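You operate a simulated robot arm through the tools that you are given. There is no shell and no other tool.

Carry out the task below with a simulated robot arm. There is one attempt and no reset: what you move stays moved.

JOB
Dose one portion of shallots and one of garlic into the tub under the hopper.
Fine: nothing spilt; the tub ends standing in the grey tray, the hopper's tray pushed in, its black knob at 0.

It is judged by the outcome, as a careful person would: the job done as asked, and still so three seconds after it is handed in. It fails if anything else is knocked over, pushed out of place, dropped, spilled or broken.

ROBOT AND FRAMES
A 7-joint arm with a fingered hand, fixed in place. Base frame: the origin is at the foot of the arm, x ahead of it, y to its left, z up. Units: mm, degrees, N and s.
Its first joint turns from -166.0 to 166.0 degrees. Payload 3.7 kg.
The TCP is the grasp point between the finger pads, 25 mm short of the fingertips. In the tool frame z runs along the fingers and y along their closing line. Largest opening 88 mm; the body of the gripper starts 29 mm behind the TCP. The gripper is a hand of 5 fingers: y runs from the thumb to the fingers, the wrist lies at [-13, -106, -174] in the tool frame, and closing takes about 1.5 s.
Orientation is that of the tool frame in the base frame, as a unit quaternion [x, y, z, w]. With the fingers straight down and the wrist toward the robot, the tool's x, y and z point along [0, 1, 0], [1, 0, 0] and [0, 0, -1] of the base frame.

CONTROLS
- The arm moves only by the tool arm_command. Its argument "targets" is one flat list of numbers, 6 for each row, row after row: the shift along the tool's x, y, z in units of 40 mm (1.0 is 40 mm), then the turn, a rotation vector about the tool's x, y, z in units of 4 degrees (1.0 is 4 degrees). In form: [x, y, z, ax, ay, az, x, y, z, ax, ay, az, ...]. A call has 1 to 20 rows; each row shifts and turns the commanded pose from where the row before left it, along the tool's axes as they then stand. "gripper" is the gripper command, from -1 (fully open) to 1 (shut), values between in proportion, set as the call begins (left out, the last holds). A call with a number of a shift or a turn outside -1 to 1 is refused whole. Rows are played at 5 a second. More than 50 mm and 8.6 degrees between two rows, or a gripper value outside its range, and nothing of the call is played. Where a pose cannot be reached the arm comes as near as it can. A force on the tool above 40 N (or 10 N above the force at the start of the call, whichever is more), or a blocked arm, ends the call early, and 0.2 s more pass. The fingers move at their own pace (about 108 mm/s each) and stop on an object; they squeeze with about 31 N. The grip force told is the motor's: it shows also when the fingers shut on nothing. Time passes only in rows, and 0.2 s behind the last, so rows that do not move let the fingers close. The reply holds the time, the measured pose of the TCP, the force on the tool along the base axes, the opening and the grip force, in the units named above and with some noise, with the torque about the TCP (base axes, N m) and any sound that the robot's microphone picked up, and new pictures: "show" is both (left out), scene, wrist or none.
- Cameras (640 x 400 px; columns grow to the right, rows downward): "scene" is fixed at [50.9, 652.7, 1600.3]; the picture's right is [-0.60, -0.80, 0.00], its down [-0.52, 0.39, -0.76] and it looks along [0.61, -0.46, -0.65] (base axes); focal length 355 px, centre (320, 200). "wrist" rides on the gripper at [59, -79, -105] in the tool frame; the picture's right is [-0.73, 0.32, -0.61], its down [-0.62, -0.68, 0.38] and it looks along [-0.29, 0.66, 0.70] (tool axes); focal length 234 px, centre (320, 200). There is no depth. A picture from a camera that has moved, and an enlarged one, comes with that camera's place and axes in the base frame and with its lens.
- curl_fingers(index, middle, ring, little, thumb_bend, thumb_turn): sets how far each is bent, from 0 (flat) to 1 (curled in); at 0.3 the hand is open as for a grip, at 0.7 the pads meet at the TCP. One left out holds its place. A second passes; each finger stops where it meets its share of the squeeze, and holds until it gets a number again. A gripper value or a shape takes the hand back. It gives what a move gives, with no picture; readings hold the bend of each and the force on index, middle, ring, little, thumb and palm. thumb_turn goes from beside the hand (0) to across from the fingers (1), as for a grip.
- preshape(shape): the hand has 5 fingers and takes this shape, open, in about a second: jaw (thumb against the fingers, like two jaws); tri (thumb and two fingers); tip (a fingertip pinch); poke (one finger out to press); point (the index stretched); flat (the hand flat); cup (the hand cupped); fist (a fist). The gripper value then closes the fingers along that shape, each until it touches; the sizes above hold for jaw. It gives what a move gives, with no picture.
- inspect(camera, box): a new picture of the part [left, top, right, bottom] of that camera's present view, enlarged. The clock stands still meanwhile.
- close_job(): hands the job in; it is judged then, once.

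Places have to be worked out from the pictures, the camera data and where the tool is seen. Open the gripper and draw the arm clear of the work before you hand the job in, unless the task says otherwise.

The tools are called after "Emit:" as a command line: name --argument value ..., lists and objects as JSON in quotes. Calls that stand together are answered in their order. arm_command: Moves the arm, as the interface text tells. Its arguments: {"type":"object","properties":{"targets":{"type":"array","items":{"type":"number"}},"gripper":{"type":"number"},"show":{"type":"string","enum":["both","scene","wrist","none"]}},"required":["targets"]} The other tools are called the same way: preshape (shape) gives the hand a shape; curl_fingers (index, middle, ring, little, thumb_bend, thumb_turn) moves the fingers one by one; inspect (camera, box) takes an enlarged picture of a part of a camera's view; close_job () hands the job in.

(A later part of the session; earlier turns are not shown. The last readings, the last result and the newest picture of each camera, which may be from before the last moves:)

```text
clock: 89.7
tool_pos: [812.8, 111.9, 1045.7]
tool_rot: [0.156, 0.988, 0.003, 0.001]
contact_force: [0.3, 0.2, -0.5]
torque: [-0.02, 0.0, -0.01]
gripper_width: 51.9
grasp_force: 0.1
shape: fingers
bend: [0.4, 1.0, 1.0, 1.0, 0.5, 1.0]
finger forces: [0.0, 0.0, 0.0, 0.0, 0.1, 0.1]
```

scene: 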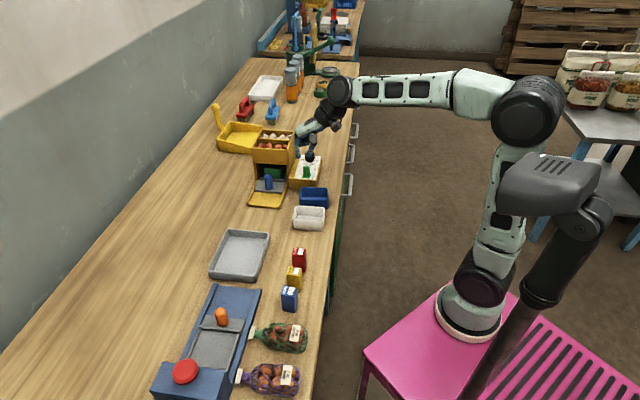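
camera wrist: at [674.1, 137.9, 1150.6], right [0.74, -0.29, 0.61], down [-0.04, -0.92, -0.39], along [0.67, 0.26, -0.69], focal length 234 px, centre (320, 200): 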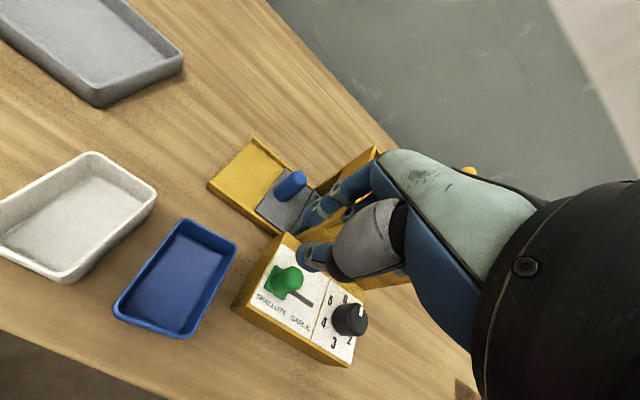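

Now moving over the knob and lowering to just above it for a check.

Emit:
arm_command --targets '[-0.8, -0.365, 0, 0, 0, 0, -0.8, -0.365, 0, 0, 0, 0, 0, 0, 0.7, 0, 0, 0, 0, 0, 0.7, 0, 0, 0, 0, 0, 0, 0, 0, 0]'

Emit:
inspect --camera "scene" --box '[280, 120, 340, 175]'

Emit:
inspect --camera "wrist" --box '[220, 140, 420, 320]'

```text
clock: 90.9
tool_pos: [864.4, 63.7, 988.5]
tool_rot: [0.156, 0.988, 0.003, 0.0]
contact_force: [0.7, -0.3, -0.3]
torque: [-0.03, -0.01, 0.03]
gripper_width: 51.9
grasp_force: 0.2
shape: fingers
bend: [0.4, 1.0, 1.0, 1.0, 0.5, 1.0]
finger forces: [0.0, 0.0, 0.1, 0.1, 0.0, 0.0]
camera wrist: at [784.3, 6.3, 1093.7], right [0.79, 0.08, 0.61], down [0.39, -0.84, -0.39], along [0.48, 0.54, -0.69], focal length 234 px, centre (320, 200)
```

scene: 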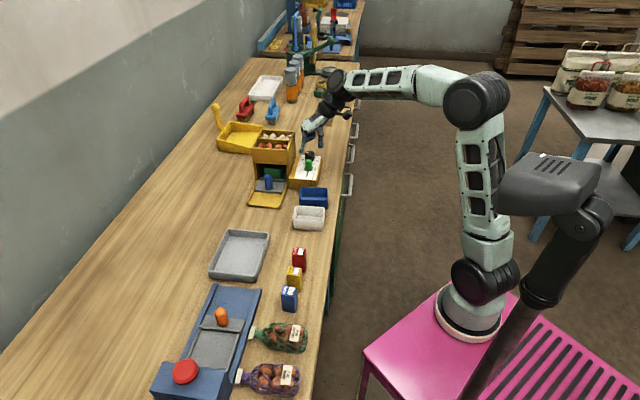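
wrist: 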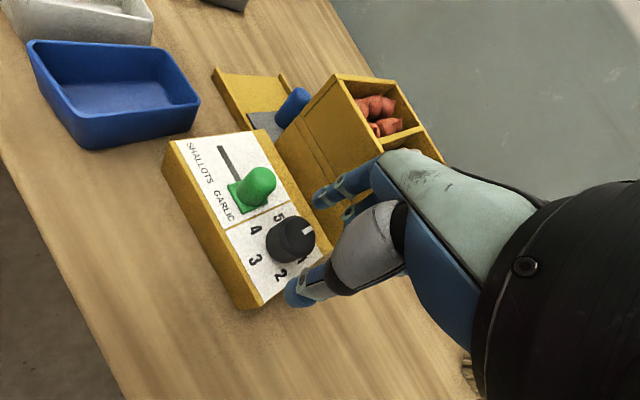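

```text
7.27 times, centred on (310, 148) of scene
camera zoom: at [50.9, 652.7, 1600.3], right [-0.6, -0.8, 0.0], down [-0.52, 0.39, -0.76], along [0.61, -0.46, -0.65], focal length 2580 px, centre (393, 582)
```

zoom: 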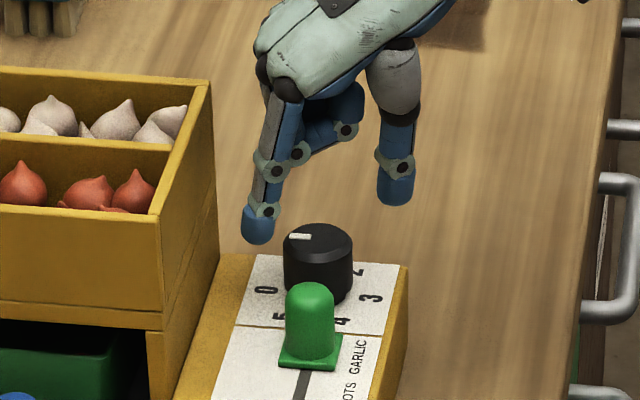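

```text
2.22 times, centred on (320, 230) of wrist
camera zoom: at [784.3, 6.3, 1093.7], right [0.79, 0.08, 0.61], down [0.39, -0.84, -0.39], along [0.48, 0.54, -0.69], focal length 520 px, centre (320, 133)
```

zoom: 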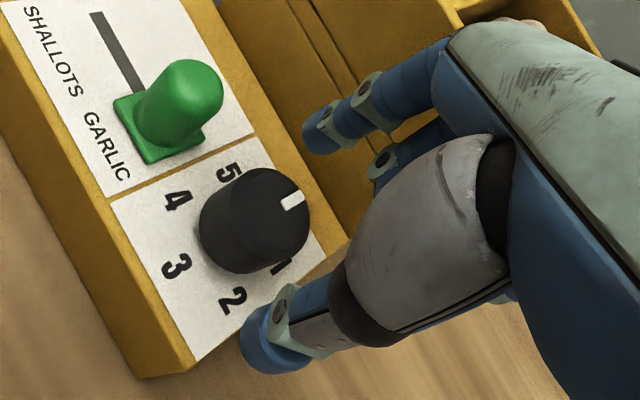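

The pinch is close to centred on the knob, with clear space to the hopper and slider. I'll nudge slightly and lower around it.

Emit:
arm_command --targets '[0.04, 0.03, 0.3, 0, 0, 0, 0, 0, 0.3, 0, 0, 0, 0, 0, 0.26, 0, 0, 0, 0, 0, 0, 0, 0, 0]' --show "none"

Emit:
inspect --camera "scene" --box '[280, 120, 340, 175]'

Emit:
inspect --camera "wrist" --box '[220, 140, 420, 320]'

```text
clock: 91.9
tool_pos: [864.2, 65.7, 955.6]
tool_rot: [0.155, 0.988, 0.003, 0.002]
contact_force: [0.1, 0.2, 1.0]
torque: [0.02, -0.01, -0.02]
gripper_width: 52.0
grasp_force: 0.1
shape: fingers
bend: [0.4, 1.0, 1.0, 1.0, 0.5, 1.0]
finger forces: [0.0, 0.0, 0.0, 0.1, 0.1, 0.0]
```

```text
7.27 times, centred on (310, 148) of scene
camera zoom: at [50.9, 652.7, 1600.3], right [-0.6, -0.8, 0.0], down [-0.52, 0.39, -0.76], along [0.61, -0.46, -0.65], focal length 2580 px, centre (393, 582)
```

zoom: 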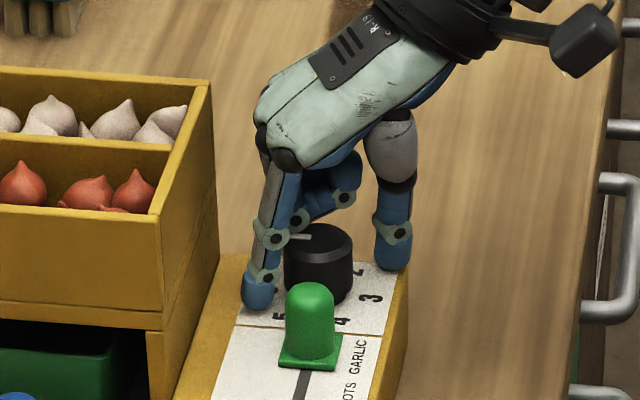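

```text
2.22 times, centred on (320, 230) of wrist
camera zoom: at [783.6, 8.4, 1059.8], right [0.79, 0.08, 0.61], down [0.39, -0.84, -0.39], along [0.48, 0.54, -0.69], focal length 520 px, centre (320, 133)
```

zoom: 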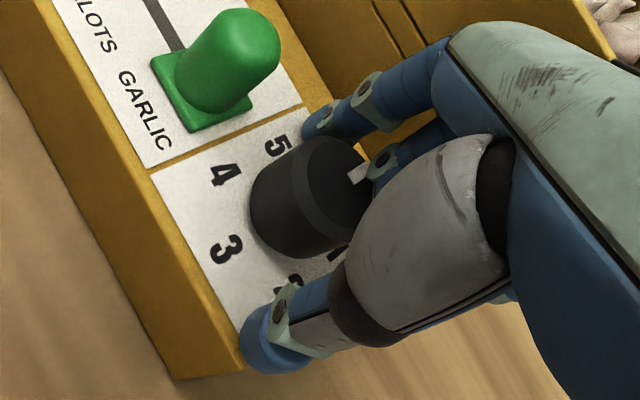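

It straddles the knob nicely. Gripping.

Emit:
arm_command --targets '[0, 0, 0, 0, 0, 0, 0, 0, 0, 0, 0, 0, 0, 0, 0, 0, 0, 0, 0, 0, 0, 0, 0, 0, 0, 0, 0, 0, 0, 0]' --gripper 1 --show "none"

Emit:
inspect --camera "scene" --box '[280, 130, 330, 170]'

```text
clock: 93.1
tool_pos: [863.7, 65.2, 955.5]
tool_rot: [0.155, 0.988, 0.002, 0.0]
contact_force: [1.4, -3.5, -2.6]
torque: [-0.05, -0.01, -0.01]
gripper_width: 25.0
grasp_force: 31.2
shape: tip
bend: [0.73, 1.0, 1.0, 1.0, 0.73, 1.0]
finger forces: [25.7, 0.1, 0.0, 0.1, 28.8, 0.1]
```

```text
10.00 times, centred on (305, 150) of scene
camera zoom: at [50.9, 652.7, 1600.3], right [-0.6, -0.8, 0.0], down [-0.52, 0.39, -0.76], along [0.61, -0.46, -0.65], focal length 3547 px, centre (470, 700)
```

zoom: 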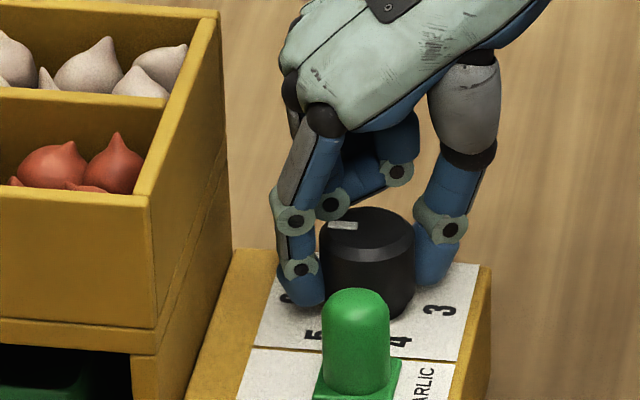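

The grip is balanced. Turning clockwise 40° first.

Emit:
arm_command --targets '[0.021, -0.002, 0, 0, 0, 1, 0.021, -0.002, 0, 0, 0, 1, 0.021, -0.002, 0, 0, 0, 1, 0.021, -0.002, 0, 0, 0, 1, 0.021, -0.002, 0, 0, 0, 1, 0.021, -0.002, 0, 0, 0, 1, 0.021, -0.002, 0, 0, 0, 1, 0.021, -0.002, 0, 0, 0, 1, 0.021, -0.002, 0, 0, 0, 1, 0.021, -0.002, 0, 0, 0, 1, 0, 0, 0, 0, 0, 0]' --show "none"

Emit:
inspect --camera "scene" --box '[280, 130, 330, 170]'

Emit:
inspect --camera "wrist" --box '[260, 160, 360, 250]'

```text
clock: 95.5
tool_pos: [856.9, 70.4, 954.7]
tool_rot: [0.484, 0.875, 0.003, -0.001]
contact_force: [1.2, 0.7, -5.6]
torque: [0.08, -0.04, 0.0]
gripper_width: 24.5
grasp_force: 31.1
shape: tip
bend: [0.74, 1.0, 1.0, 1.0, 0.73, 1.0]
finger forces: [27.3, 0.1, 0.1, 0.1, 26.7, 0.0]
```

```text
10.00 times, centred on (305, 150) of scene
camera zoom: at [50.9, 652.7, 1600.3], right [-0.6, -0.8, 0.0], down [-0.52, 0.39, -0.76], along [0.61, -0.46, -0.65], focal length 3547 px, centre (470, 700)
```

zoom: 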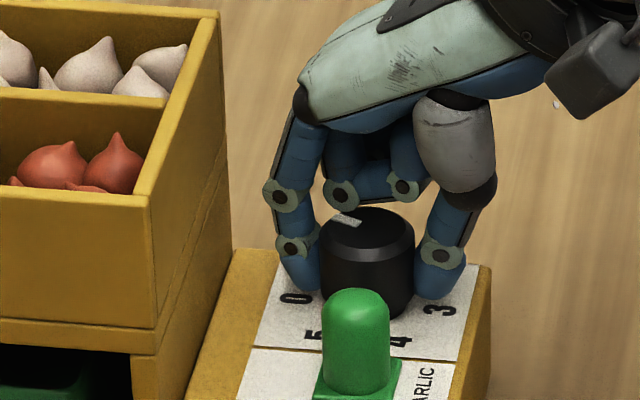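

```text
4.44 times, centred on (310, 205) of wrist
camera zoom: at [758.9, 77.0, 1059.9], right [0.66, -0.45, 0.61], down [-0.25, -0.89, -0.39], along [0.71, 0.11, -0.69], focal length 1041 px, centre (364, 178)
```

zoom: 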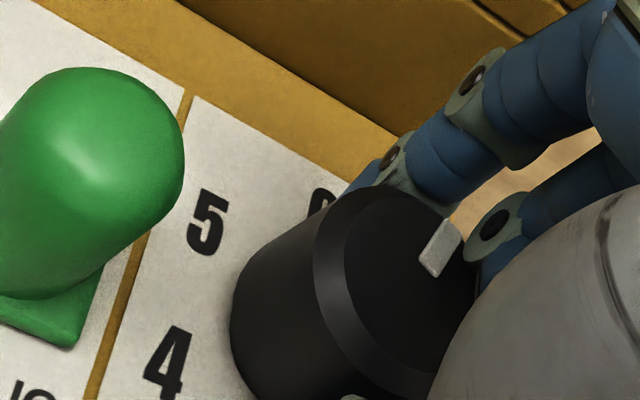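

The dial is at about 30°. Turning 28° more.

Emit:
arm_command --targets '[0.021, -0.002, 0, 0, 0, 1, 0.021, -0.002, 0, 0, 0, 1, 0.021, -0.002, 0, 0, 0, 1, 0.021, -0.002, 0, 0, 0, 1, 0.021, -0.002, 0, 0, 0, 1, 0.021, -0.002, 0, 0, 0, 1, 0.021, -0.002, 0, 0, 0, 1, 0, 0, 0, 0, 0, 0]' --show "none"

Emit:
inspect --camera "scene" --box '[290, 135, 330, 170]'

Emit:
inspect --camera "wrist" --box '[260, 160, 360, 250]'

```text
clock: 97.3
tool_pos: [854.8, 76.5, 954.6]
tool_rot: [0.682, 0.732, 0.002, -0.001]
contact_force: [1.0, -2.7, -5.2]
torque: [-0.01, -0.09, -0.04]
gripper_width: 24.6
grasp_force: 31.8
shape: tip
bend: [0.74, 1.0, 1.0, 1.0, 0.73, 1.0]
finger forces: [27.1, 0.1, 0.0, 0.0, 26.8, 0.0]
```

```text
11.43 times, centred on (310, 152) of scene
camera zoom: at [50.9, 652.7, 1600.3], right [-0.6, -0.8, 0.0], down [-0.52, 0.39, -0.76], along [0.61, -0.46, -0.65], focal length 4054 px, centre (434, 743)
```

zoom: 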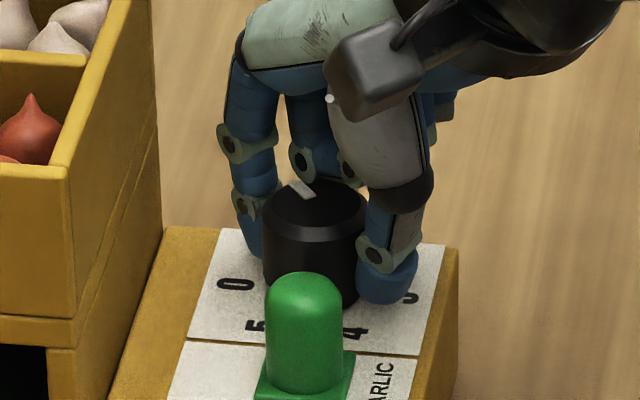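

```text
4.44 times, centred on (310, 205) of wrist
camera zoom: at [771.4, 127.2, 1060.0], right [0.37, -0.7, 0.6], down [-0.63, -0.67, -0.39], along [0.68, -0.24, -0.7], focal length 1041 px, centre (364, 178)
```

zoom: 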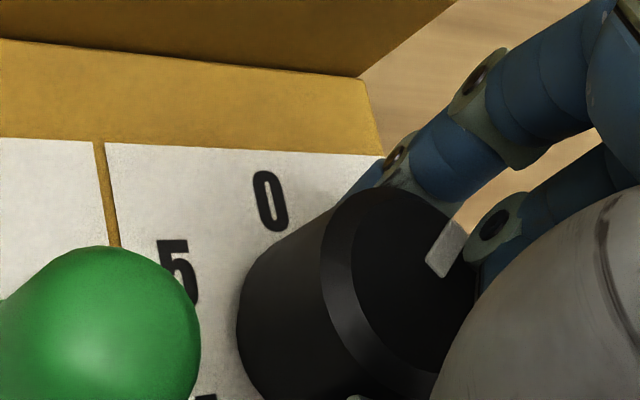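

About 50°. Another 10° brings it to 1.

Emit:
arm_command --targets '[0.021, -0.002, 0, 0, 0, 1, 0.021, -0.002, 0, 0, 0, 1, 0.01, 0, 0, 0, 0, 0.6, 0, 0, 0, 0, 0, 0, 0, 0, 0, 0, 0, 0]' --show "none"

Emit:
inspect --camera "scene" --box '[290, 135, 330, 170]'

Emit:
inspect --camera "wrist" --box '[260, 160, 360, 250]'

```text
clock: 98.5
tool_pos: [853.2, 76.8, 954.4]
tool_rot: [0.744, 0.668, 0.002, -0.002]
contact_force: [1.5, -2.7, -6.5]
torque: [0.02, -0.1, -0.03]
gripper_width: 24.7
grasp_force: 31.2
shape: tip
bend: [0.74, 1.0, 1.0, 1.0, 0.73, 1.0]
finger forces: [27.1, 0.0, 0.0, 0.0, 26.1, 0.0]
```

```text
11.43 times, centred on (310, 152) of scene
camera zoom: at [50.9, 652.7, 1600.3], right [-0.6, -0.8, 0.0], down [-0.52, 0.39, -0.76], along [0.61, -0.46, -0.65], focal length 4054 px, centre (434, 743)
```

zoom: 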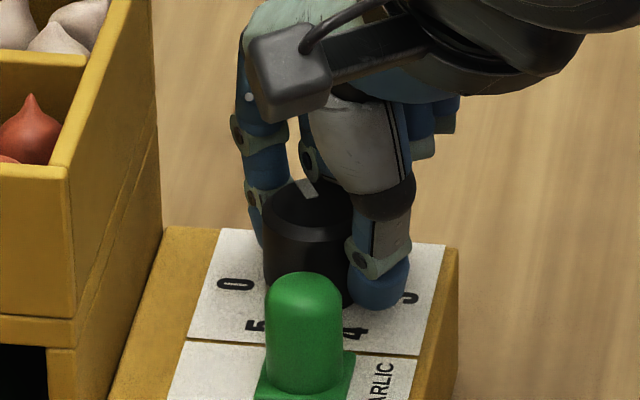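

```text
4.44 times, centred on (310, 205) of wrist
camera zoom: at [782.0, 143.2, 1060.3], right [0.24, -0.76, 0.6], down [-0.74, -0.54, -0.39], along [0.62, -0.36, -0.7], focal length 1041 px, centre (364, 178)
```

zoom: 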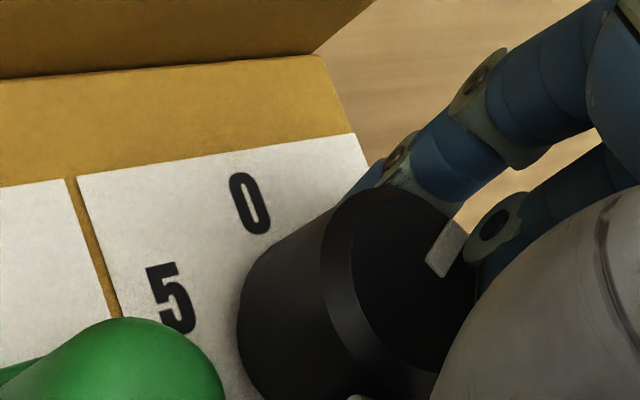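

The dial is at about 58°. One more small step to be at 1, matching the shallot turn.

Emit:
arm_command --targets '[0.021, -0.002, 0, 0, 0, 1, 0, 0, 0, 0, 0, 0, 0, 0, 0, 0, 0, 0, 0, 0, 0, 0, 0, 0, 0, 0, 0, 0, 0, 0, 0, 0, 0, 0, 0, 0]' --show "none"

Emit:
inspect --camera "scene" --box '[295, 143, 325, 168]'

Emit:
inspect --camera "wrist" --box '[260, 160, 360, 250]'

```text
clock: 99.9
tool_pos: [853.5, 78.2, 955.0]
tool_rot: [0.768, 0.641, 0.002, -0.002]
contact_force: [2.8, -2.3, -5.6]
torque: [0.01, -0.14, 0.04]
gripper_width: 24.8
grasp_force: 30.5
shape: tip
bend: [0.74, 1.0, 1.0, 1.0, 0.73, 1.0]
finger forces: [27.6, 0.0, 0.0, 0.0, 25.9, 0.0]
```

```text
16.00 times, centred on (310, 156) of scene
camera zoom: at [50.9, 652.7, 1600.3], right [-0.6, -0.8, 0.0], down [-0.52, 0.39, -0.76], along [0.61, -0.46, -0.65], focal length 5675 px, centre (480, 912)
```

zoom: 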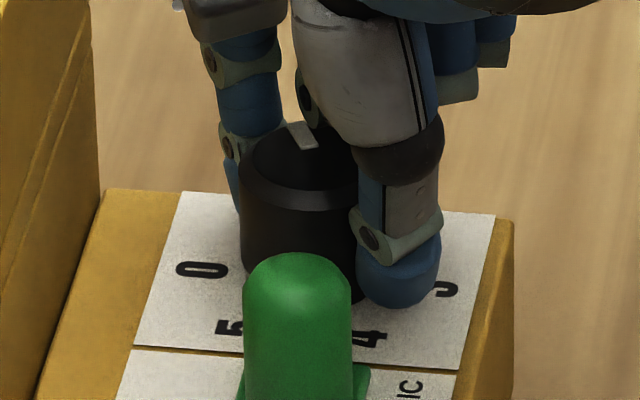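

```text
4.44 times, centred on (310, 205) of wrist
camera zoom: at [786.8, 148.9, 1060.1], right [0.19, -0.77, 0.6], down [-0.78, -0.49, -0.39], along [0.6, -0.4, -0.7], focal length 1041 px, centre (364, 178)
```

zoom: 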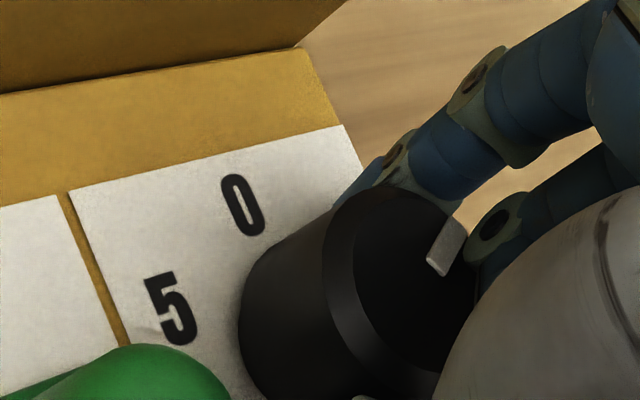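

The dial reads about 62°, i.e. "1", held for over a second. Now turning back to 0.

Emit:
arm_command --targets '[-0.021, 0.002, 0, 0, 0, -1, -0.021, 0.002, 0, 0, 0, -1, -0.021, 0.002, 0, 0, 0, -1, -0.021, 0.002, 0, 0, 0, -1, -0.021, 0.002, 0, 0, 0, -1, -0.021, 0.002, 0, 0, 0, -1, -0.021, 0.002, 0, 0, 0, -1, -0.021, 0.002, 0, 0, 0, -1, -0.021, 0.002, 0, 0, 0, -1, -0.021, 0.002, 0, 0, 0, -1, -0.021, 0.002, 0, 0, 0, -1, -0.021, 0.002, 0, 0, 0, -1, -0.021, 0.002, 0, 0, 0, -1, -0.021, 0.002, 0, 0, 0, -1, 0, 0, 0, 0, 0, 0]' --show "none"

Emit:
inspect --camera "scene" --box '[295, 143, 325, 168]'

```text
clock: 103.1
tool_pos: [857.5, 67.3, 955.7]
tool_rot: [0.376, 0.926, 0.002, 0.0]
contact_force: [-0.7, -2.5, -7.1]
torque: [-0.01, 0.02, 0.0]
gripper_width: 24.3
grasp_force: 31.4
shape: tip
bend: [0.74, 1.0, 1.0, 1.0, 0.73, 1.0]
finger forces: [25.2, 0.1, 0.1, 0.0, 28.1, 0.0]
```

```text
16.00 times, centred on (310, 156) of scene
camera zoom: at [50.9, 652.7, 1600.3], right [-0.6, -0.8, 0.0], down [-0.52, 0.39, -0.76], along [0.61, -0.46, -0.65], focal length 5675 px, centre (480, 912)
```

zoom: 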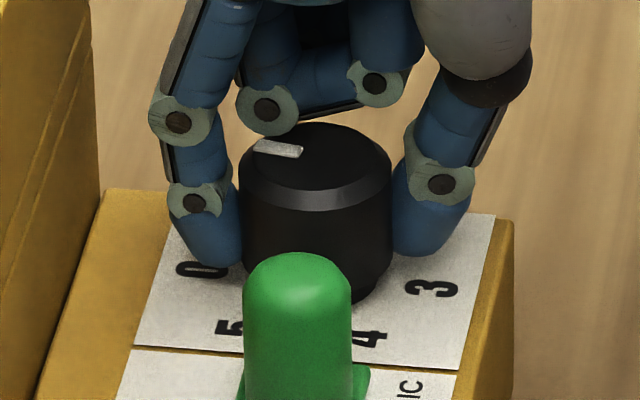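

About 5° left. A small final turn.

Emit:
arm_command --targets '[-0.021, 0.002, 0, 0, 0, -1, -0.006, 0, 0, 0, 0, -0.3, 0, 0, 0, 0, 0, 0, 0, 0, 0, 0, 0, 0]' --show "none"

Emit:
inspect --camera "scene" --box '[295, 143, 325, 168]'

```text
clock: 104.1
tool_pos: [858.9, 67.9, 955.1]
tool_rot: [0.334, 0.943, 0.002, 0.0]
contact_force: [-0.5, -1.3, -6.1]
torque: [0.03, 0.02, -0.01]
gripper_width: 24.5
grasp_force: 30.8
shape: tip
bend: [0.74, 1.0, 1.0, 1.0, 0.73, 1.0]
finger forces: [25.7, 0.0, 0.0, 0.0, 27.1, 0.0]
```

```text
16.00 times, centred on (310, 156) of scene
camera zoom: at [50.9, 652.7, 1600.3], right [-0.6, -0.8, 0.0], down [-0.52, 0.39, -0.76], along [0.61, -0.46, -0.65], focal length 5675 px, centre (480, 912)
```

zoom: 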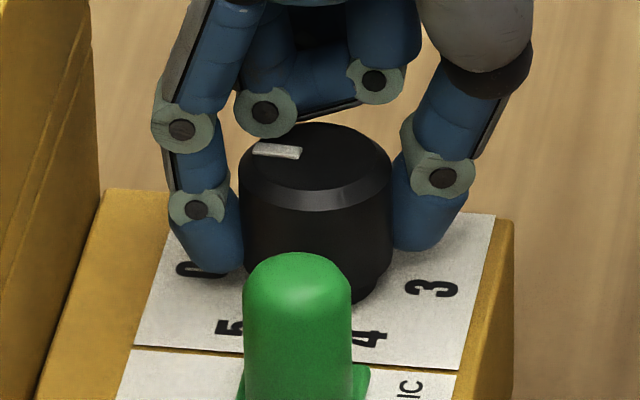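

The mark is now parallel to the 0–3 line, so the dial is at 0. I'll release, lift away, and check the panel.

Emit:
curl_fingers --index 0.4 --thumb_bend 0.48

Emit:
arm_command --targets '[0, 0, -0.5, 0, 0, 0, 0, 0, -0.6, 0, 0, 0, 0, 0, -0.8, 0, 0, 0, 0, 0, -0.8, 0, 0, 0, 0, 0, -0.8, 0, 0, 0]'

Emit:
inspect --camera "scene" --box '[295, 143, 325, 168]'

Emit:
inspect --camera "scene" --box '[240, 120, 330, 215]'

```text
clock: 105.1
tool_pos: [859.5, 67.5, 954.7]
tool_rot: [0.334, 0.942, 0.003, 0.001]
contact_force: [0.3, -0.6, 0.1]
torque: [0.02, -0.02, 0.01]
gripper_width: 54.1
grasp_force: 0.1
shape: fingers
bend: [0.4, 1.0, 1.0, 1.0, 0.48, 1.0]
finger forces: [0.0, 0.0, 0.0, 0.0, 0.0, 0.1]
```

```text
clock: 106.3
tool_pos: [858.0, 67.2, 1096.1]
tool_rot: [0.334, 0.943, 0.002, 0.0]
contact_force: [-0.5, -0.7, 0.5]
torque: [-0.04, -0.03, -0.03]
gripper_width: 53.9
grasp_force: 0.1
shape: fingers
bend: [0.4, 1.0, 1.0, 1.0, 0.48, 1.0]
finger forces: [0.1, 0.1, 0.0, 0.0, 0.1, 0.0]
camera wrist: at [763.2, 41.9, 1200.4], right [0.77, -0.21, 0.61], down [0.06, -0.92, -0.39], along [0.64, 0.33, -0.69], focal length 234 px, centre (320, 200)
```

scene: 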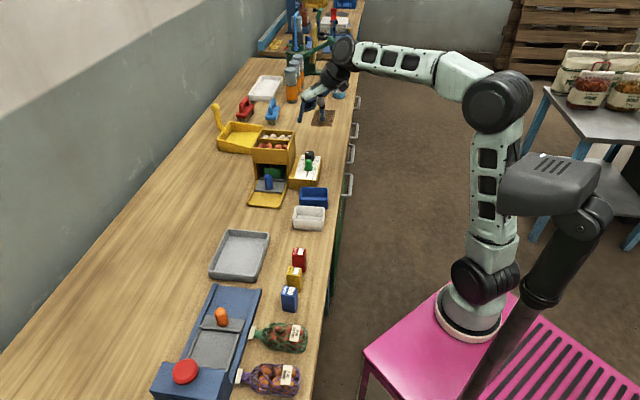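
wrist: 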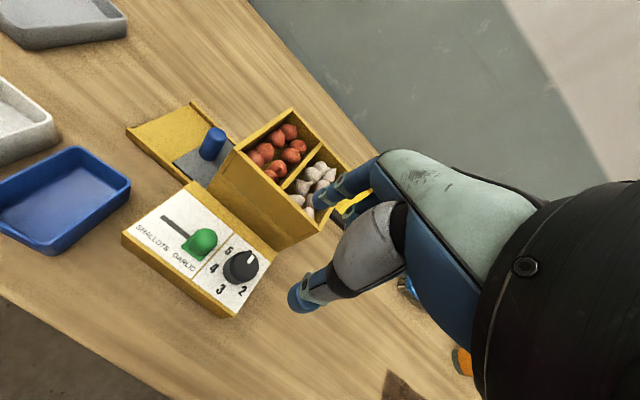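

```text
16.00 times, centred on (310, 156) of scene
camera zoom: at [50.9, 652.7, 1600.3], right [-0.6, -0.8, 0.0], down [-0.52, 0.39, -0.76], along [0.61, -0.46, -0.65], focal length 5675 px, centre (480, 912)
```

zoom: 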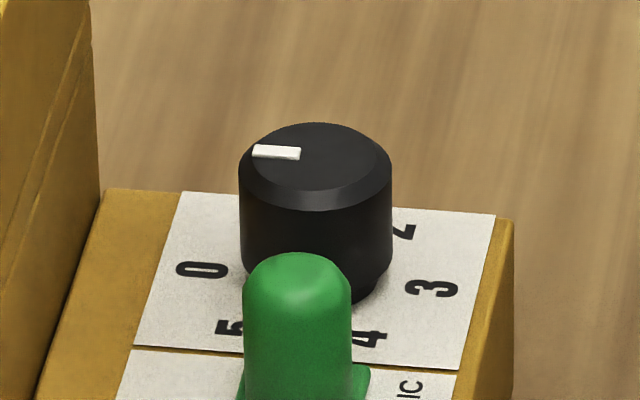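

```text
4.21 times, centred on (285, 168) of scene
camera zoom: at [50.9, 652.7, 1600.3], right [-0.6, -0.8, 0.0], down [-0.52, 0.39, -0.76], along [0.61, -0.46, -0.65], focal length 1493 px, centre (467, 337)
```

zoom: 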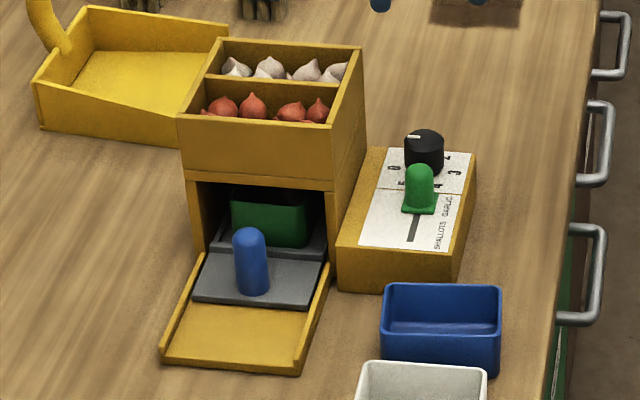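

The dial is at 0 and everything is in place. Now I'll pull the tray out the same way: set the two-finger pinch, tilt the hand, and go to the peg.

Emit:
curl_fingers --index 0.4 --middle 0.4 --thumb_bend 0.45

Emit:
arm_command --targets '[0, 0, 0, 0, 0, 0.785, 0, 0, 0, 0, 0, 0.785, 0, 0, 0, 0, -0.9375, 0, 0, 0, 0, 0, -0.9375, 0, 0, 0, 0, 0, -0.9375, 0, 0, 0, 0, 0, -0.9375, 0, 0, 0, 0, 0, -0.9375, 0, 0, 0, 0, 0, -0.9375, 0, 0, 0, 0, 0, -0.9375, 0, 0, 0, 0, 0, -0.9375, 0, 0, 0, 0, 0, -0.9375, 0, 0, 0, 0, 0, -0.9375, 0, 0, 0, 0, 0, -0.9375, 0, 0, 0, 0, 0, -0.9375, 0]' --show "none"

Emit:
arm_command --targets '[0.659, 0.239, -0.487, 0, 0, 0, 0.659, 0.239, -0.487, 0, 0, 0, 0.659, 0.239, -0.487, 0, 0, 0, 0.659, 0.239, -0.487, 0, 0, 0, 0.659, 0.239, -0.487, 0, 0, 0, 0.659, 0.239, -0.487, 0, 0, 0, 0.659, 0.239, -0.487, 0, 0, 0]'

```text
clock: 107.3
tool_pos: [858.3, 66.3, 1096.4]
tool_rot: [0.334, 0.943, 0.003, 0.0]
contact_force: [-0.6, -0.1, -0.5]
torque: [0.03, 0.01, 0.0]
gripper_width: 57.5
grasp_force: 0.0
shape: fingers
bend: [0.4, 0.4, 1.0, 1.0, 0.45, 1.0]
finger forces: [0.0, 0.0, 0.0, 0.0, 0.0, 0.0]
```

```text
clock: 110.3
tool_pos: [858.9, 66.5, 1095.0]
tool_rot: [0.356, 0.853, -0.145, 0.353]
contact_force: [-0.2, -1.3, -0.2]
torque: [0.05, -0.02, 0.02]
gripper_width: 57.2
grasp_force: 0.0
shape: fingers
bend: [0.4, 0.4, 1.0, 1.0, 0.45, 1.0]
finger forces: [0.1, 0.0, 0.0, 0.1, 0.0, 0.1]
```

```text
clock: 111.9
tool_pos: [747.2, 274.4, 1061.7]
tool_rot: [0.358, 0.852, -0.145, 0.354]
contact_force: [0.2, -0.7, -0.4]
torque: [-0.03, 0.01, -0.04]
gripper_width: 57.2
grasp_force: 0.1
shape: fingers
bend: [0.4, 0.4, 1.0, 1.0, 0.45, 1.0]
finger forces: [0.0, 0.1, 0.1, 0.1, 0.1, 0.1]
camera wrist: at [609.6, 301.8, 1094.5], right [0.29, 0.16, 0.94], down [0.01, -0.99, 0.17], along [0.96, -0.03, -0.28], focal length 234 px, centre (320, 200)
```

scene: 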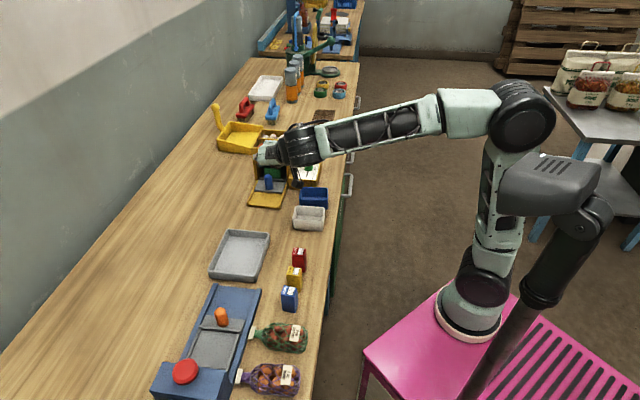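
wrist: 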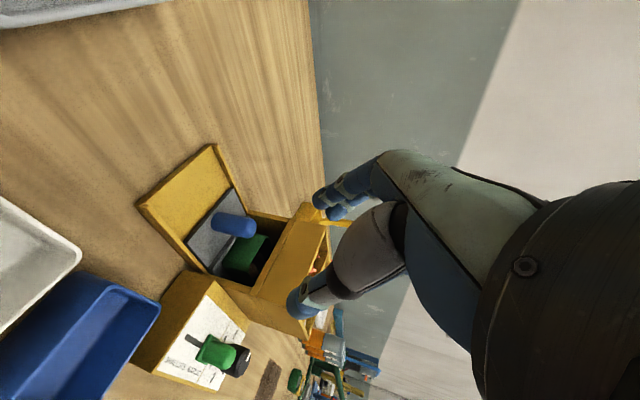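

Same pose as before. Continuing to the peg and straddling it.

Emit:
arm_command --targets '[0.238, 0.265, 0.58, 0, 0, 0, 0.238, 0.265, 0.58, 0, 0, 0, 0.238, 0.265, 0.58, 0, 0, 0, 0.238, 0.265, 0.58, 0, 0, 0, 0.238, 0.265, 0.58, 0, 0, 0, -0.159, 0, 0.371, 0, 0, 0, -0.159, 0, 0.371, 0, 0, 0, -0.159, 0, 0.371, 0, 0, 0, 0, 0, 0, 0, 0, 0]' --show "none"

Emit:
inspect --camera "wrist" --box '[180, 110, 400, 310]'

```text
clock: 113.9
tool_pos: [850.4, 246.2, 928.9]
tool_rot: [0.357, 0.852, -0.145, 0.353]
contact_force: [-0.1, -0.2, 0.1]
torque: [-0.02, -0.01, 0.02]
gripper_width: 57.5
grasp_force: 0.1
shape: fingers
bend: [0.4, 0.4, 1.0, 1.0, 0.45, 1.0]
finger forces: [0.0, 0.0, 0.1, 0.0, 0.1, 0.0]
```

```text
2.00 times, centred on (290, 210) of wrist
camera zoom: at [713.3, 273.1, 960.9], right [0.29, 0.16, 0.94], down [0.02, -0.99, 0.16], along [0.96, -0.03, -0.29], focal length 468 px, centre (380, 180)
```

zoom: 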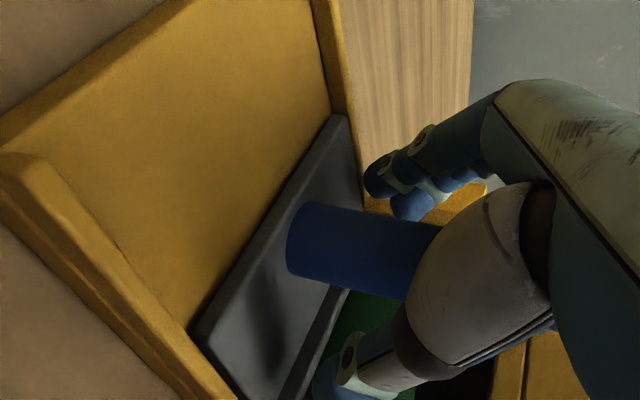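

Same picture as the first time. I'll close behind the peg and pull out, about 72 mm this time so the tub clears the hopper well.

Emit:
curl_fingers --index 0.8 --middle 0.8 --thumb_bend 0.8

Emit:
arm_command --targets '[0.14, 0, -0.14, 0, 0, 0, 0.14, 0, -0.14, 0, 0, 0, 0.14, 0, -0.14, 0, 0, 0, 0.14, 0, -0.14, 0, 0, 0, 0.14, 0, -0.14, 0, 0, 0, 0.14, 0, -0.14, 0, 0, 0, 0.12, 0, -0.12, 0, 0, 0, 0.08, 0, -0.08, 0, 0, 0]' --show "none"

Emit:
inspect --camera "wrist" --box '[180, 110, 400, 350]'

Emit:
inspect --camera "scene" --box '[230, 130, 330, 220]'

```text
clock: 114.9
tool_pos: [851.3, 247.0, 928.3]
tool_rot: [0.356, 0.853, -0.146, 0.353]
contact_force: [-1.0, -1.5, 0.2]
torque: [0.0, -0.04, 0.03]
gripper_width: 0.0
grasp_force: 1.3
shape: fingers
bend: [0.78, 0.79, 1.0, 1.0, 0.74, 1.0]
finger forces: [0.1, 0.0, 0.0, 0.1, 2.0, 0.0]
```

```text
clock: 116.7
tool_pos: [809.8, 288.9, 928.2]
tool_rot: [0.357, 0.853, -0.145, 0.353]
contact_force: [-3.1, -2.8, -2.5]
torque: [0.02, -0.02, 0.01]
gripper_width: 0.0
grasp_force: 1.7
shape: fingers
bend: [0.78, 0.79, 1.0, 1.0, 0.74, 1.0]
finger forces: [0.1, 0.0, 0.1, 0.0, 3.5, 0.1]
```

```text
1.67 times, centred on (290, 230) of wrist
camera zoom: at [671.7, 315.5, 961.6], right [0.29, 0.16, 0.94], down [0.02, -0.99, 0.16], along [0.96, -0.03, -0.29], focal length 390 px, centre (370, 150)
```

zoom: 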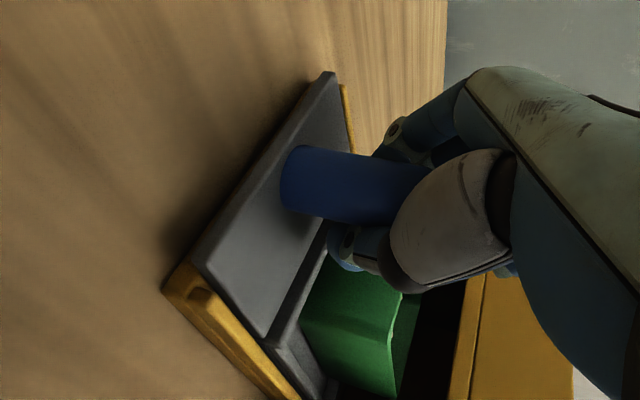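

```text
4.44 times, centred on (280, 175) of scene
camera zoom: at [50.9, 652.7, 1600.3], right [-0.6, -0.8, 0.0], down [-0.52, 0.39, -0.76], along [0.61, -0.46, -0.65], focal length 1576 px, centre (498, 311)
```

zoom: 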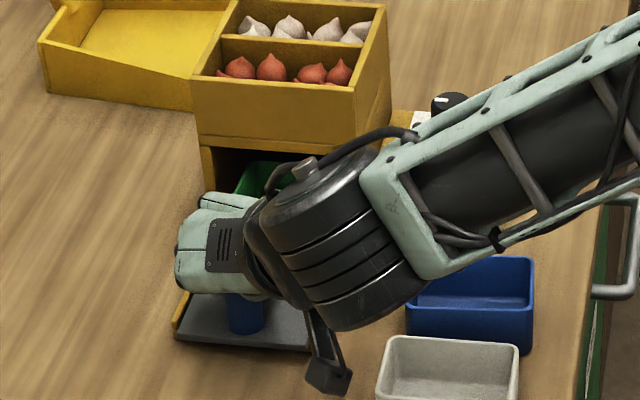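

This is the previous pull position. The tub's rear seems to be still some 25 mm under the hopper, so I'll pull further carefully, watching for a stop.

Emit:
arm_command --targets '[0.12, 0, -0.12, 0, 0, 0, 0.12, 0, -0.12, 0, 0, 0, 0.1, 0, -0.1, 0, 0, 0, 0.1, 0, -0.1, 0, 0, 0]' --show "none"

Emit:
inspect --camera "wrist" --box '[180, 110, 400, 350]'

Emit:
inspect --camera "scene" --box '[230, 130, 330, 230]'

```text
clock: 117.7
tool_pos: [791.3, 307.0, 928.3]
tool_rot: [0.357, 0.852, -0.145, 0.353]
contact_force: [-3.2, -3.7, -1.8]
torque: [-0.03, -0.03, 0.01]
gripper_width: 0.1
grasp_force: 2.3
shape: fingers
bend: [0.78, 0.79, 1.0, 1.0, 0.74, 1.0]
finger forces: [0.0, 0.1, 0.0, 0.0, 4.6, 0.0]
```

```text
1.67 times, centred on (290, 230) of wrist
camera zoom: at [654.3, 333.3, 961.5], right [0.29, 0.16, 0.94], down [0.02, -0.99, 0.17], along [0.96, -0.03, -0.29], focal length 390 px, centre (370, 150)
```

zoom: 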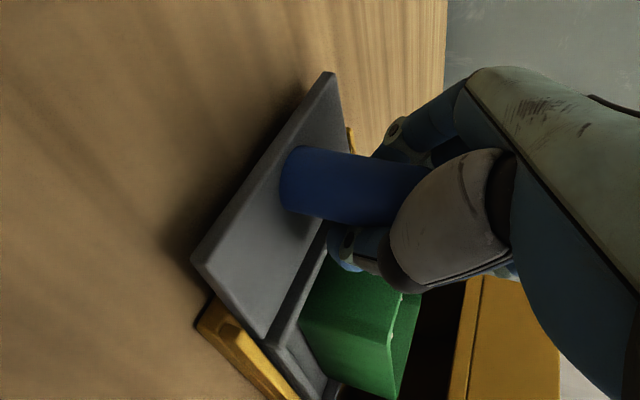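

```text
4.00 times, centred on (280, 180) of scene
camera zoom: at [50.9, 652.7, 1600.3], right [-0.6, -0.8, 0.0], down [-0.52, 0.39, -0.76], along [0.61, -0.46, -0.65], focal length 1419 px, centre (480, 280)
```

zoom: 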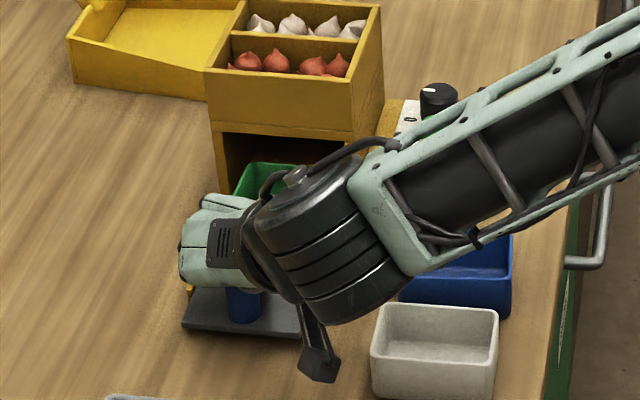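

Still sliding freely. Another 8 mm, then release and look.

Emit:
arm_command --targets '[0.08, 0, -0.08, 0, 0, 0, 0.06, 0, -0.06, 0, 0, 0, 0, 0, 0, 0, 0, 0]' --show "none"

Emit:
curl_fingers --index 0.35 --middle 0.35 --thumb_bend 0.4

Emit:
arm_command --targets '[0, 0, -0.8, 0, 0, 0, 0, 0, -0.8, 0, 0, 0, 0, 0, -0.8, 0, 0, 0, -0.7, -0.3, -0.5, 0, 0, 0, -0.7, -0.3, -0.3, 0, 0, 0, -0.7, -0.3, -0.1, 0, 0, 0, -0.7, 0, 0, 0, 0, 0]'

Emit:
inspect --camera "scene" --box '[235, 140, 315, 215]'

Emit:
inspect --camera "wrist" --box '[20, 130, 240, 330]'

```text
clock: 118.5
tool_pos: [785.3, 312.0, 928.5]
tool_rot: [0.358, 0.852, -0.145, 0.354]
contact_force: [-3.0, -4.4, -1.6]
torque: [0.03, -0.03, 0.04]
gripper_width: 0.0
grasp_force: 2.4
shape: fingers
bend: [0.78, 0.79, 1.0, 1.0, 0.74, 1.0]
finger forces: [0.0, 0.0, 0.1, 0.0, 4.5, 0.1]
```

```text
clock: 119.5
tool_pos: [785.6, 312.3, 929.1]
tool_rot: [0.357, 0.852, -0.145, 0.353]
contact_force: [0.3, 0.1, 0.4]
torque: [0.02, -0.02, -0.01]
gripper_width: 67.9
grasp_force: 0.0
shape: fingers
bend: [0.35, 0.35, 1.0, 1.0, 0.4, 1.0]
finger forces: [0.0, 0.0, 0.0, 0.1, 0.0, 0.1]
```

```text
clock: 121.1
tool_pos: [750.0, 296.4, 1101.2]
tool_rot: [0.357, 0.852, -0.145, 0.354]
contact_force: [0.1, -0.3, 0.1]
torque: [-0.05, 0.01, -0.03]
gripper_width: 68.1
grasp_force: 0.1
shape: fingers
bend: [0.35, 0.35, 1.0, 1.0, 0.4, 1.0]
finger forces: [0.1, 0.0, 0.0, 0.1, 0.1, 0.0]
camera wrist: at [613.0, 322.6, 1133.9], right [0.29, 0.16, 0.94], down [0.02, -0.99, 0.17], along [0.96, -0.03, -0.29], focal length 234 px, centre (320, 200)
```

scene: 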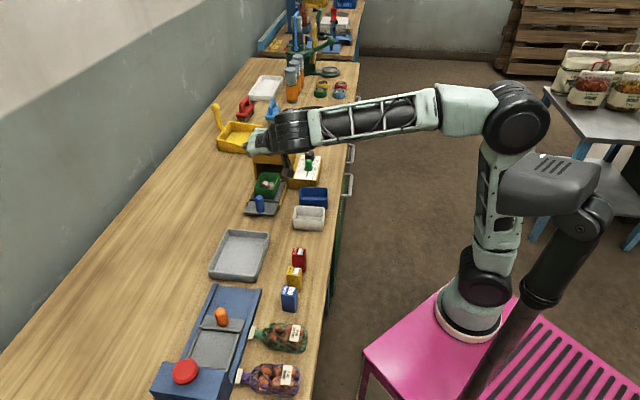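
wrist: 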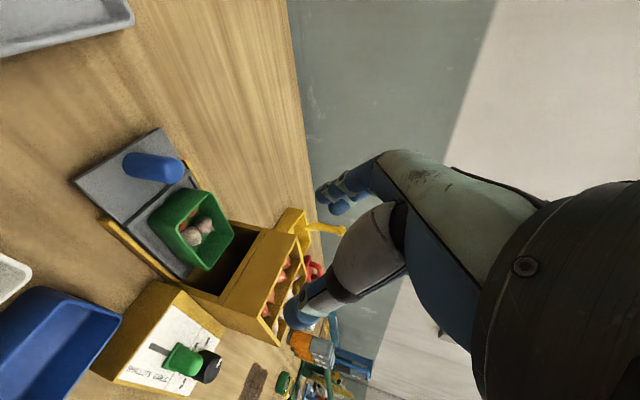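

```text
5.33 times, centred on (275, 178) of scene
camera zoom: at [50.9, 652.7, 1600.3], right [-0.6, -0.8, 0.0], down [-0.52, 0.39, -0.76], along [0.61, -0.46, -0.65], focal length 1892 px, centre (560, 320)
```

zoom: 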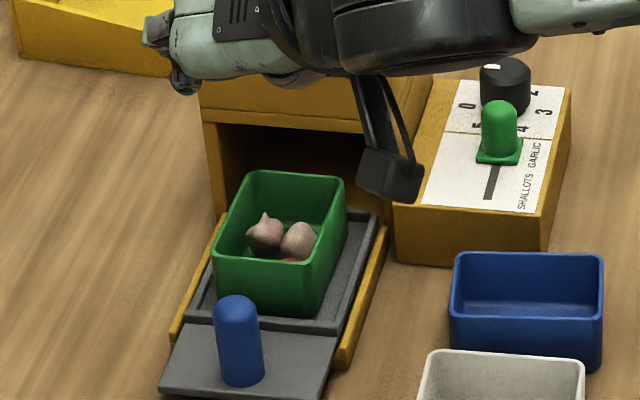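

```text
2.00 times, centred on (130, 230) of wrist
camera zoom: at [613.0, 322.6, 1133.9], right [0.29, 0.16, 0.94], down [0.02, -0.99, 0.17], along [0.96, -0.03, -0.29], focal length 468 px, centre (700, 140)
```

zoom: 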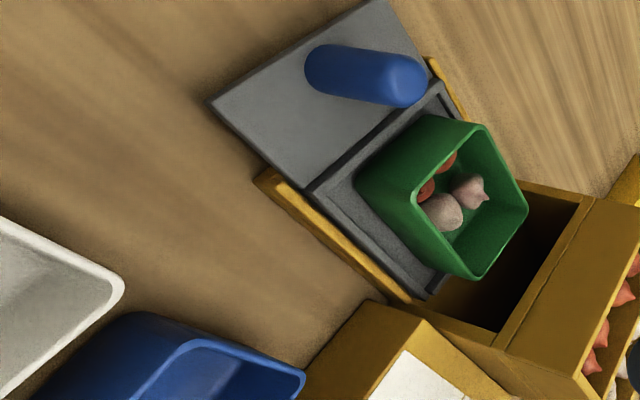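

The tub now holds two shallots and two garlic bulbs, so one portion each, and it has come out clear of the hopper. I judge the tub centre at e≈424, n≈783 (rim z≈929) and the big grey tray's centre straight along the same line at e≈149, n≈782. I'll level the hand and open it as jaws.

Emit:
arm_command --targets '[0, 0, 0, 0, 0.9375, 0, 0, 0, 0, 0, 0.9375, 0, 0, 0, 0, 0, 0.9375, 0, 0, 0, 0, 0, 0.9375, 0, 0, 0, 0, 0, 0.9375, 0, 0, 0, 0, 0, 0.9375, 0, 0, 0, 0, 0, 0.9375, 0, 0, 0, 0, 0, 0.9375, 0, 0, 0, 0, 0, 0.9375, 0, 0, 0, 0, 0, 0.9375, 0, 0, 0, 0, 0, 0.9375, 0, 0, 0, 0, 0, 0.9375, 0]' --show "none"

Emit:
preshape --shape "jaw"

Emit:
inspect --camera "scene" --box '[230, 100, 330, 220]'

```text
clock: 123.7
tool_pos: [750.6, 296.8, 1101.2]
tool_rot: [0.385, 0.923, 0.003, 0.0]
contact_force: [-0.4, 0.0, 0.0]
torque: [0.04, -0.01, 0.01]
gripper_width: 67.9
grasp_force: 0.0
shape: fingers
bend: [0.35, 0.35, 1.0, 1.0, 0.4, 1.0]
finger forces: [0.0, 0.0, 0.0, 0.0, 0.0, 0.0]
```

```text
clock: 124.6
tool_pos: [750.4, 296.6, 1100.3]
tool_rot: [0.385, 0.923, 0.002, 0.0]
contact_force: [1.2, -0.9, -0.7]
torque: [-0.01, 0.01, 0.0]
gripper_width: 87.4
grasp_force: 0.1
shape: jaw
bend: [0.3, 0.3, 0.3, 0.3, 0.3, 0.98]
finger forces: [0.0, 0.1, 0.1, 0.0, 0.0, 0.0]
```

```text
3.33 times, centred on (280, 160) of scene
camera zoom: at [50.9, 652.7, 1600.3], right [-0.6, -0.8, 0.0], down [-0.52, 0.39, -0.76], along [0.61, -0.46, -0.65], focal length 1182 px, centre (453, 333)
```

zoom: 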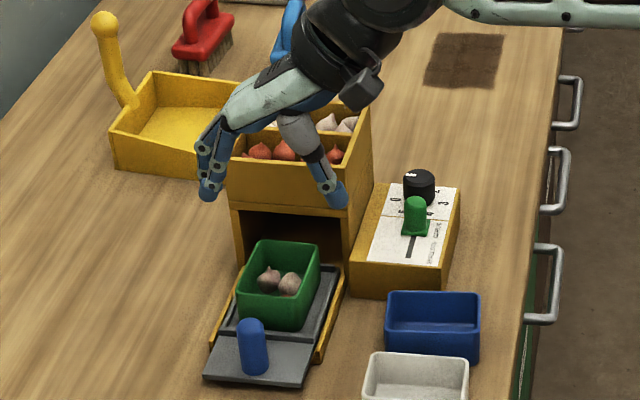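

Hand is level and open. Moving above the tub, with tips still ~55 mm above its rim, to check alignment.

Emit:
arm_command --targets '[-0.525, 0.2675, 0.55, 0, 0, 0, -0.525, 0.2675, 0.55, 0, 0, 0, -0.525, 0.2675, 0.55, 0, 0, 0, -0.525, 0.2675, 0.55, 0, 0, 0, 0, 0, 0, 0, 0, 0]'

Emit:
inspect --camera "scene" --box '[235, 130, 325, 215]'

Emit:
inspect --camera "wrist" --box '[160, 110, 420, 330]'

```text
clock: 125.8
tool_pos: [840.5, 266.8, 1013.1]
tool_rot: [0.386, 0.923, 0.003, 0.001]
contact_force: [-1.1, 0.3, -0.9]
torque: [-0.02, 0.01, 0.0]
gripper_width: 87.6
grasp_force: 0.0
shape: jaw
bend: [0.3, 0.3, 0.3, 0.3, 0.3, 0.98]
finger forces: [0.0, 0.0, 0.0, 0.0, 0.0, 0.0]
camera wrist: at [742.8, 252.3, 1117.7], right [0.74, -0.29, 0.61], down [-0.05, -0.92, -0.39], along [0.67, 0.26, -0.69], focal length 234 px, centre (320, 200)
```

scene: 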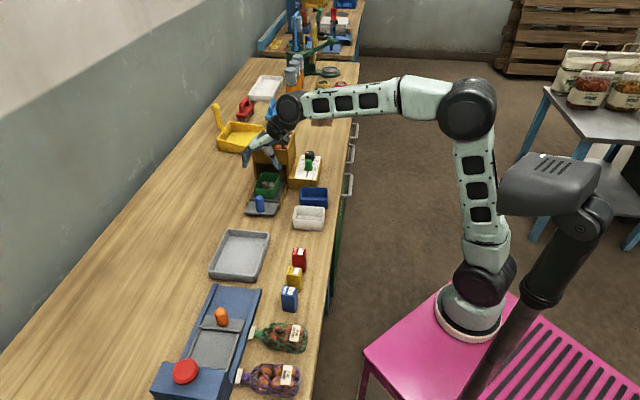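
wrist: 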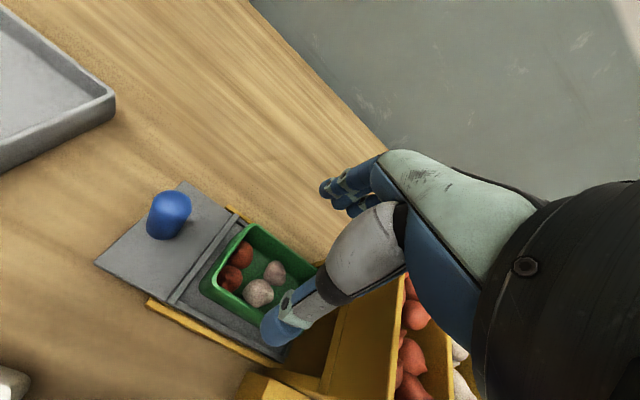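

```text
4.71 times, centred on (280, 172) of scene
camera zoom: at [50.9, 652.7, 1600.3], right [-0.6, -0.8, 0.0], down [-0.52, 0.39, -0.76], along [0.61, -0.46, -0.65], focal length 1669 px, centre (508, 329)
```

zoom: 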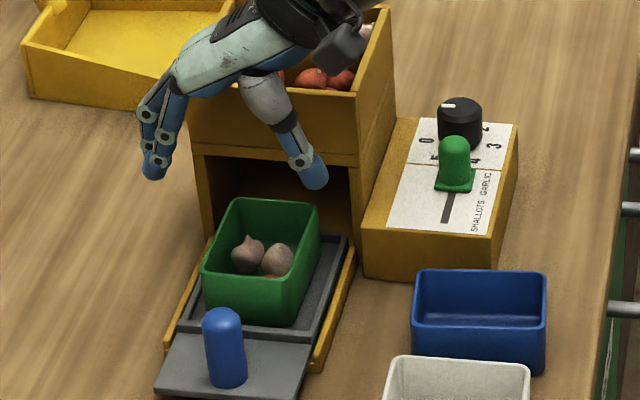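

```text
1.82 times, centred on (290, 220) of wrist
camera zoom: at [742.8, 252.3, 1117.7], right [0.74, -0.29, 0.61], down [-0.05, -0.92, -0.39], along [0.67, 0.26, -0.69], focal length 426 px, centre (374, 164)
```

zoom: 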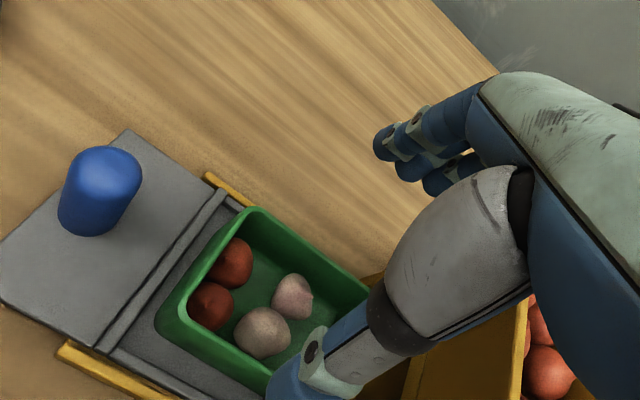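

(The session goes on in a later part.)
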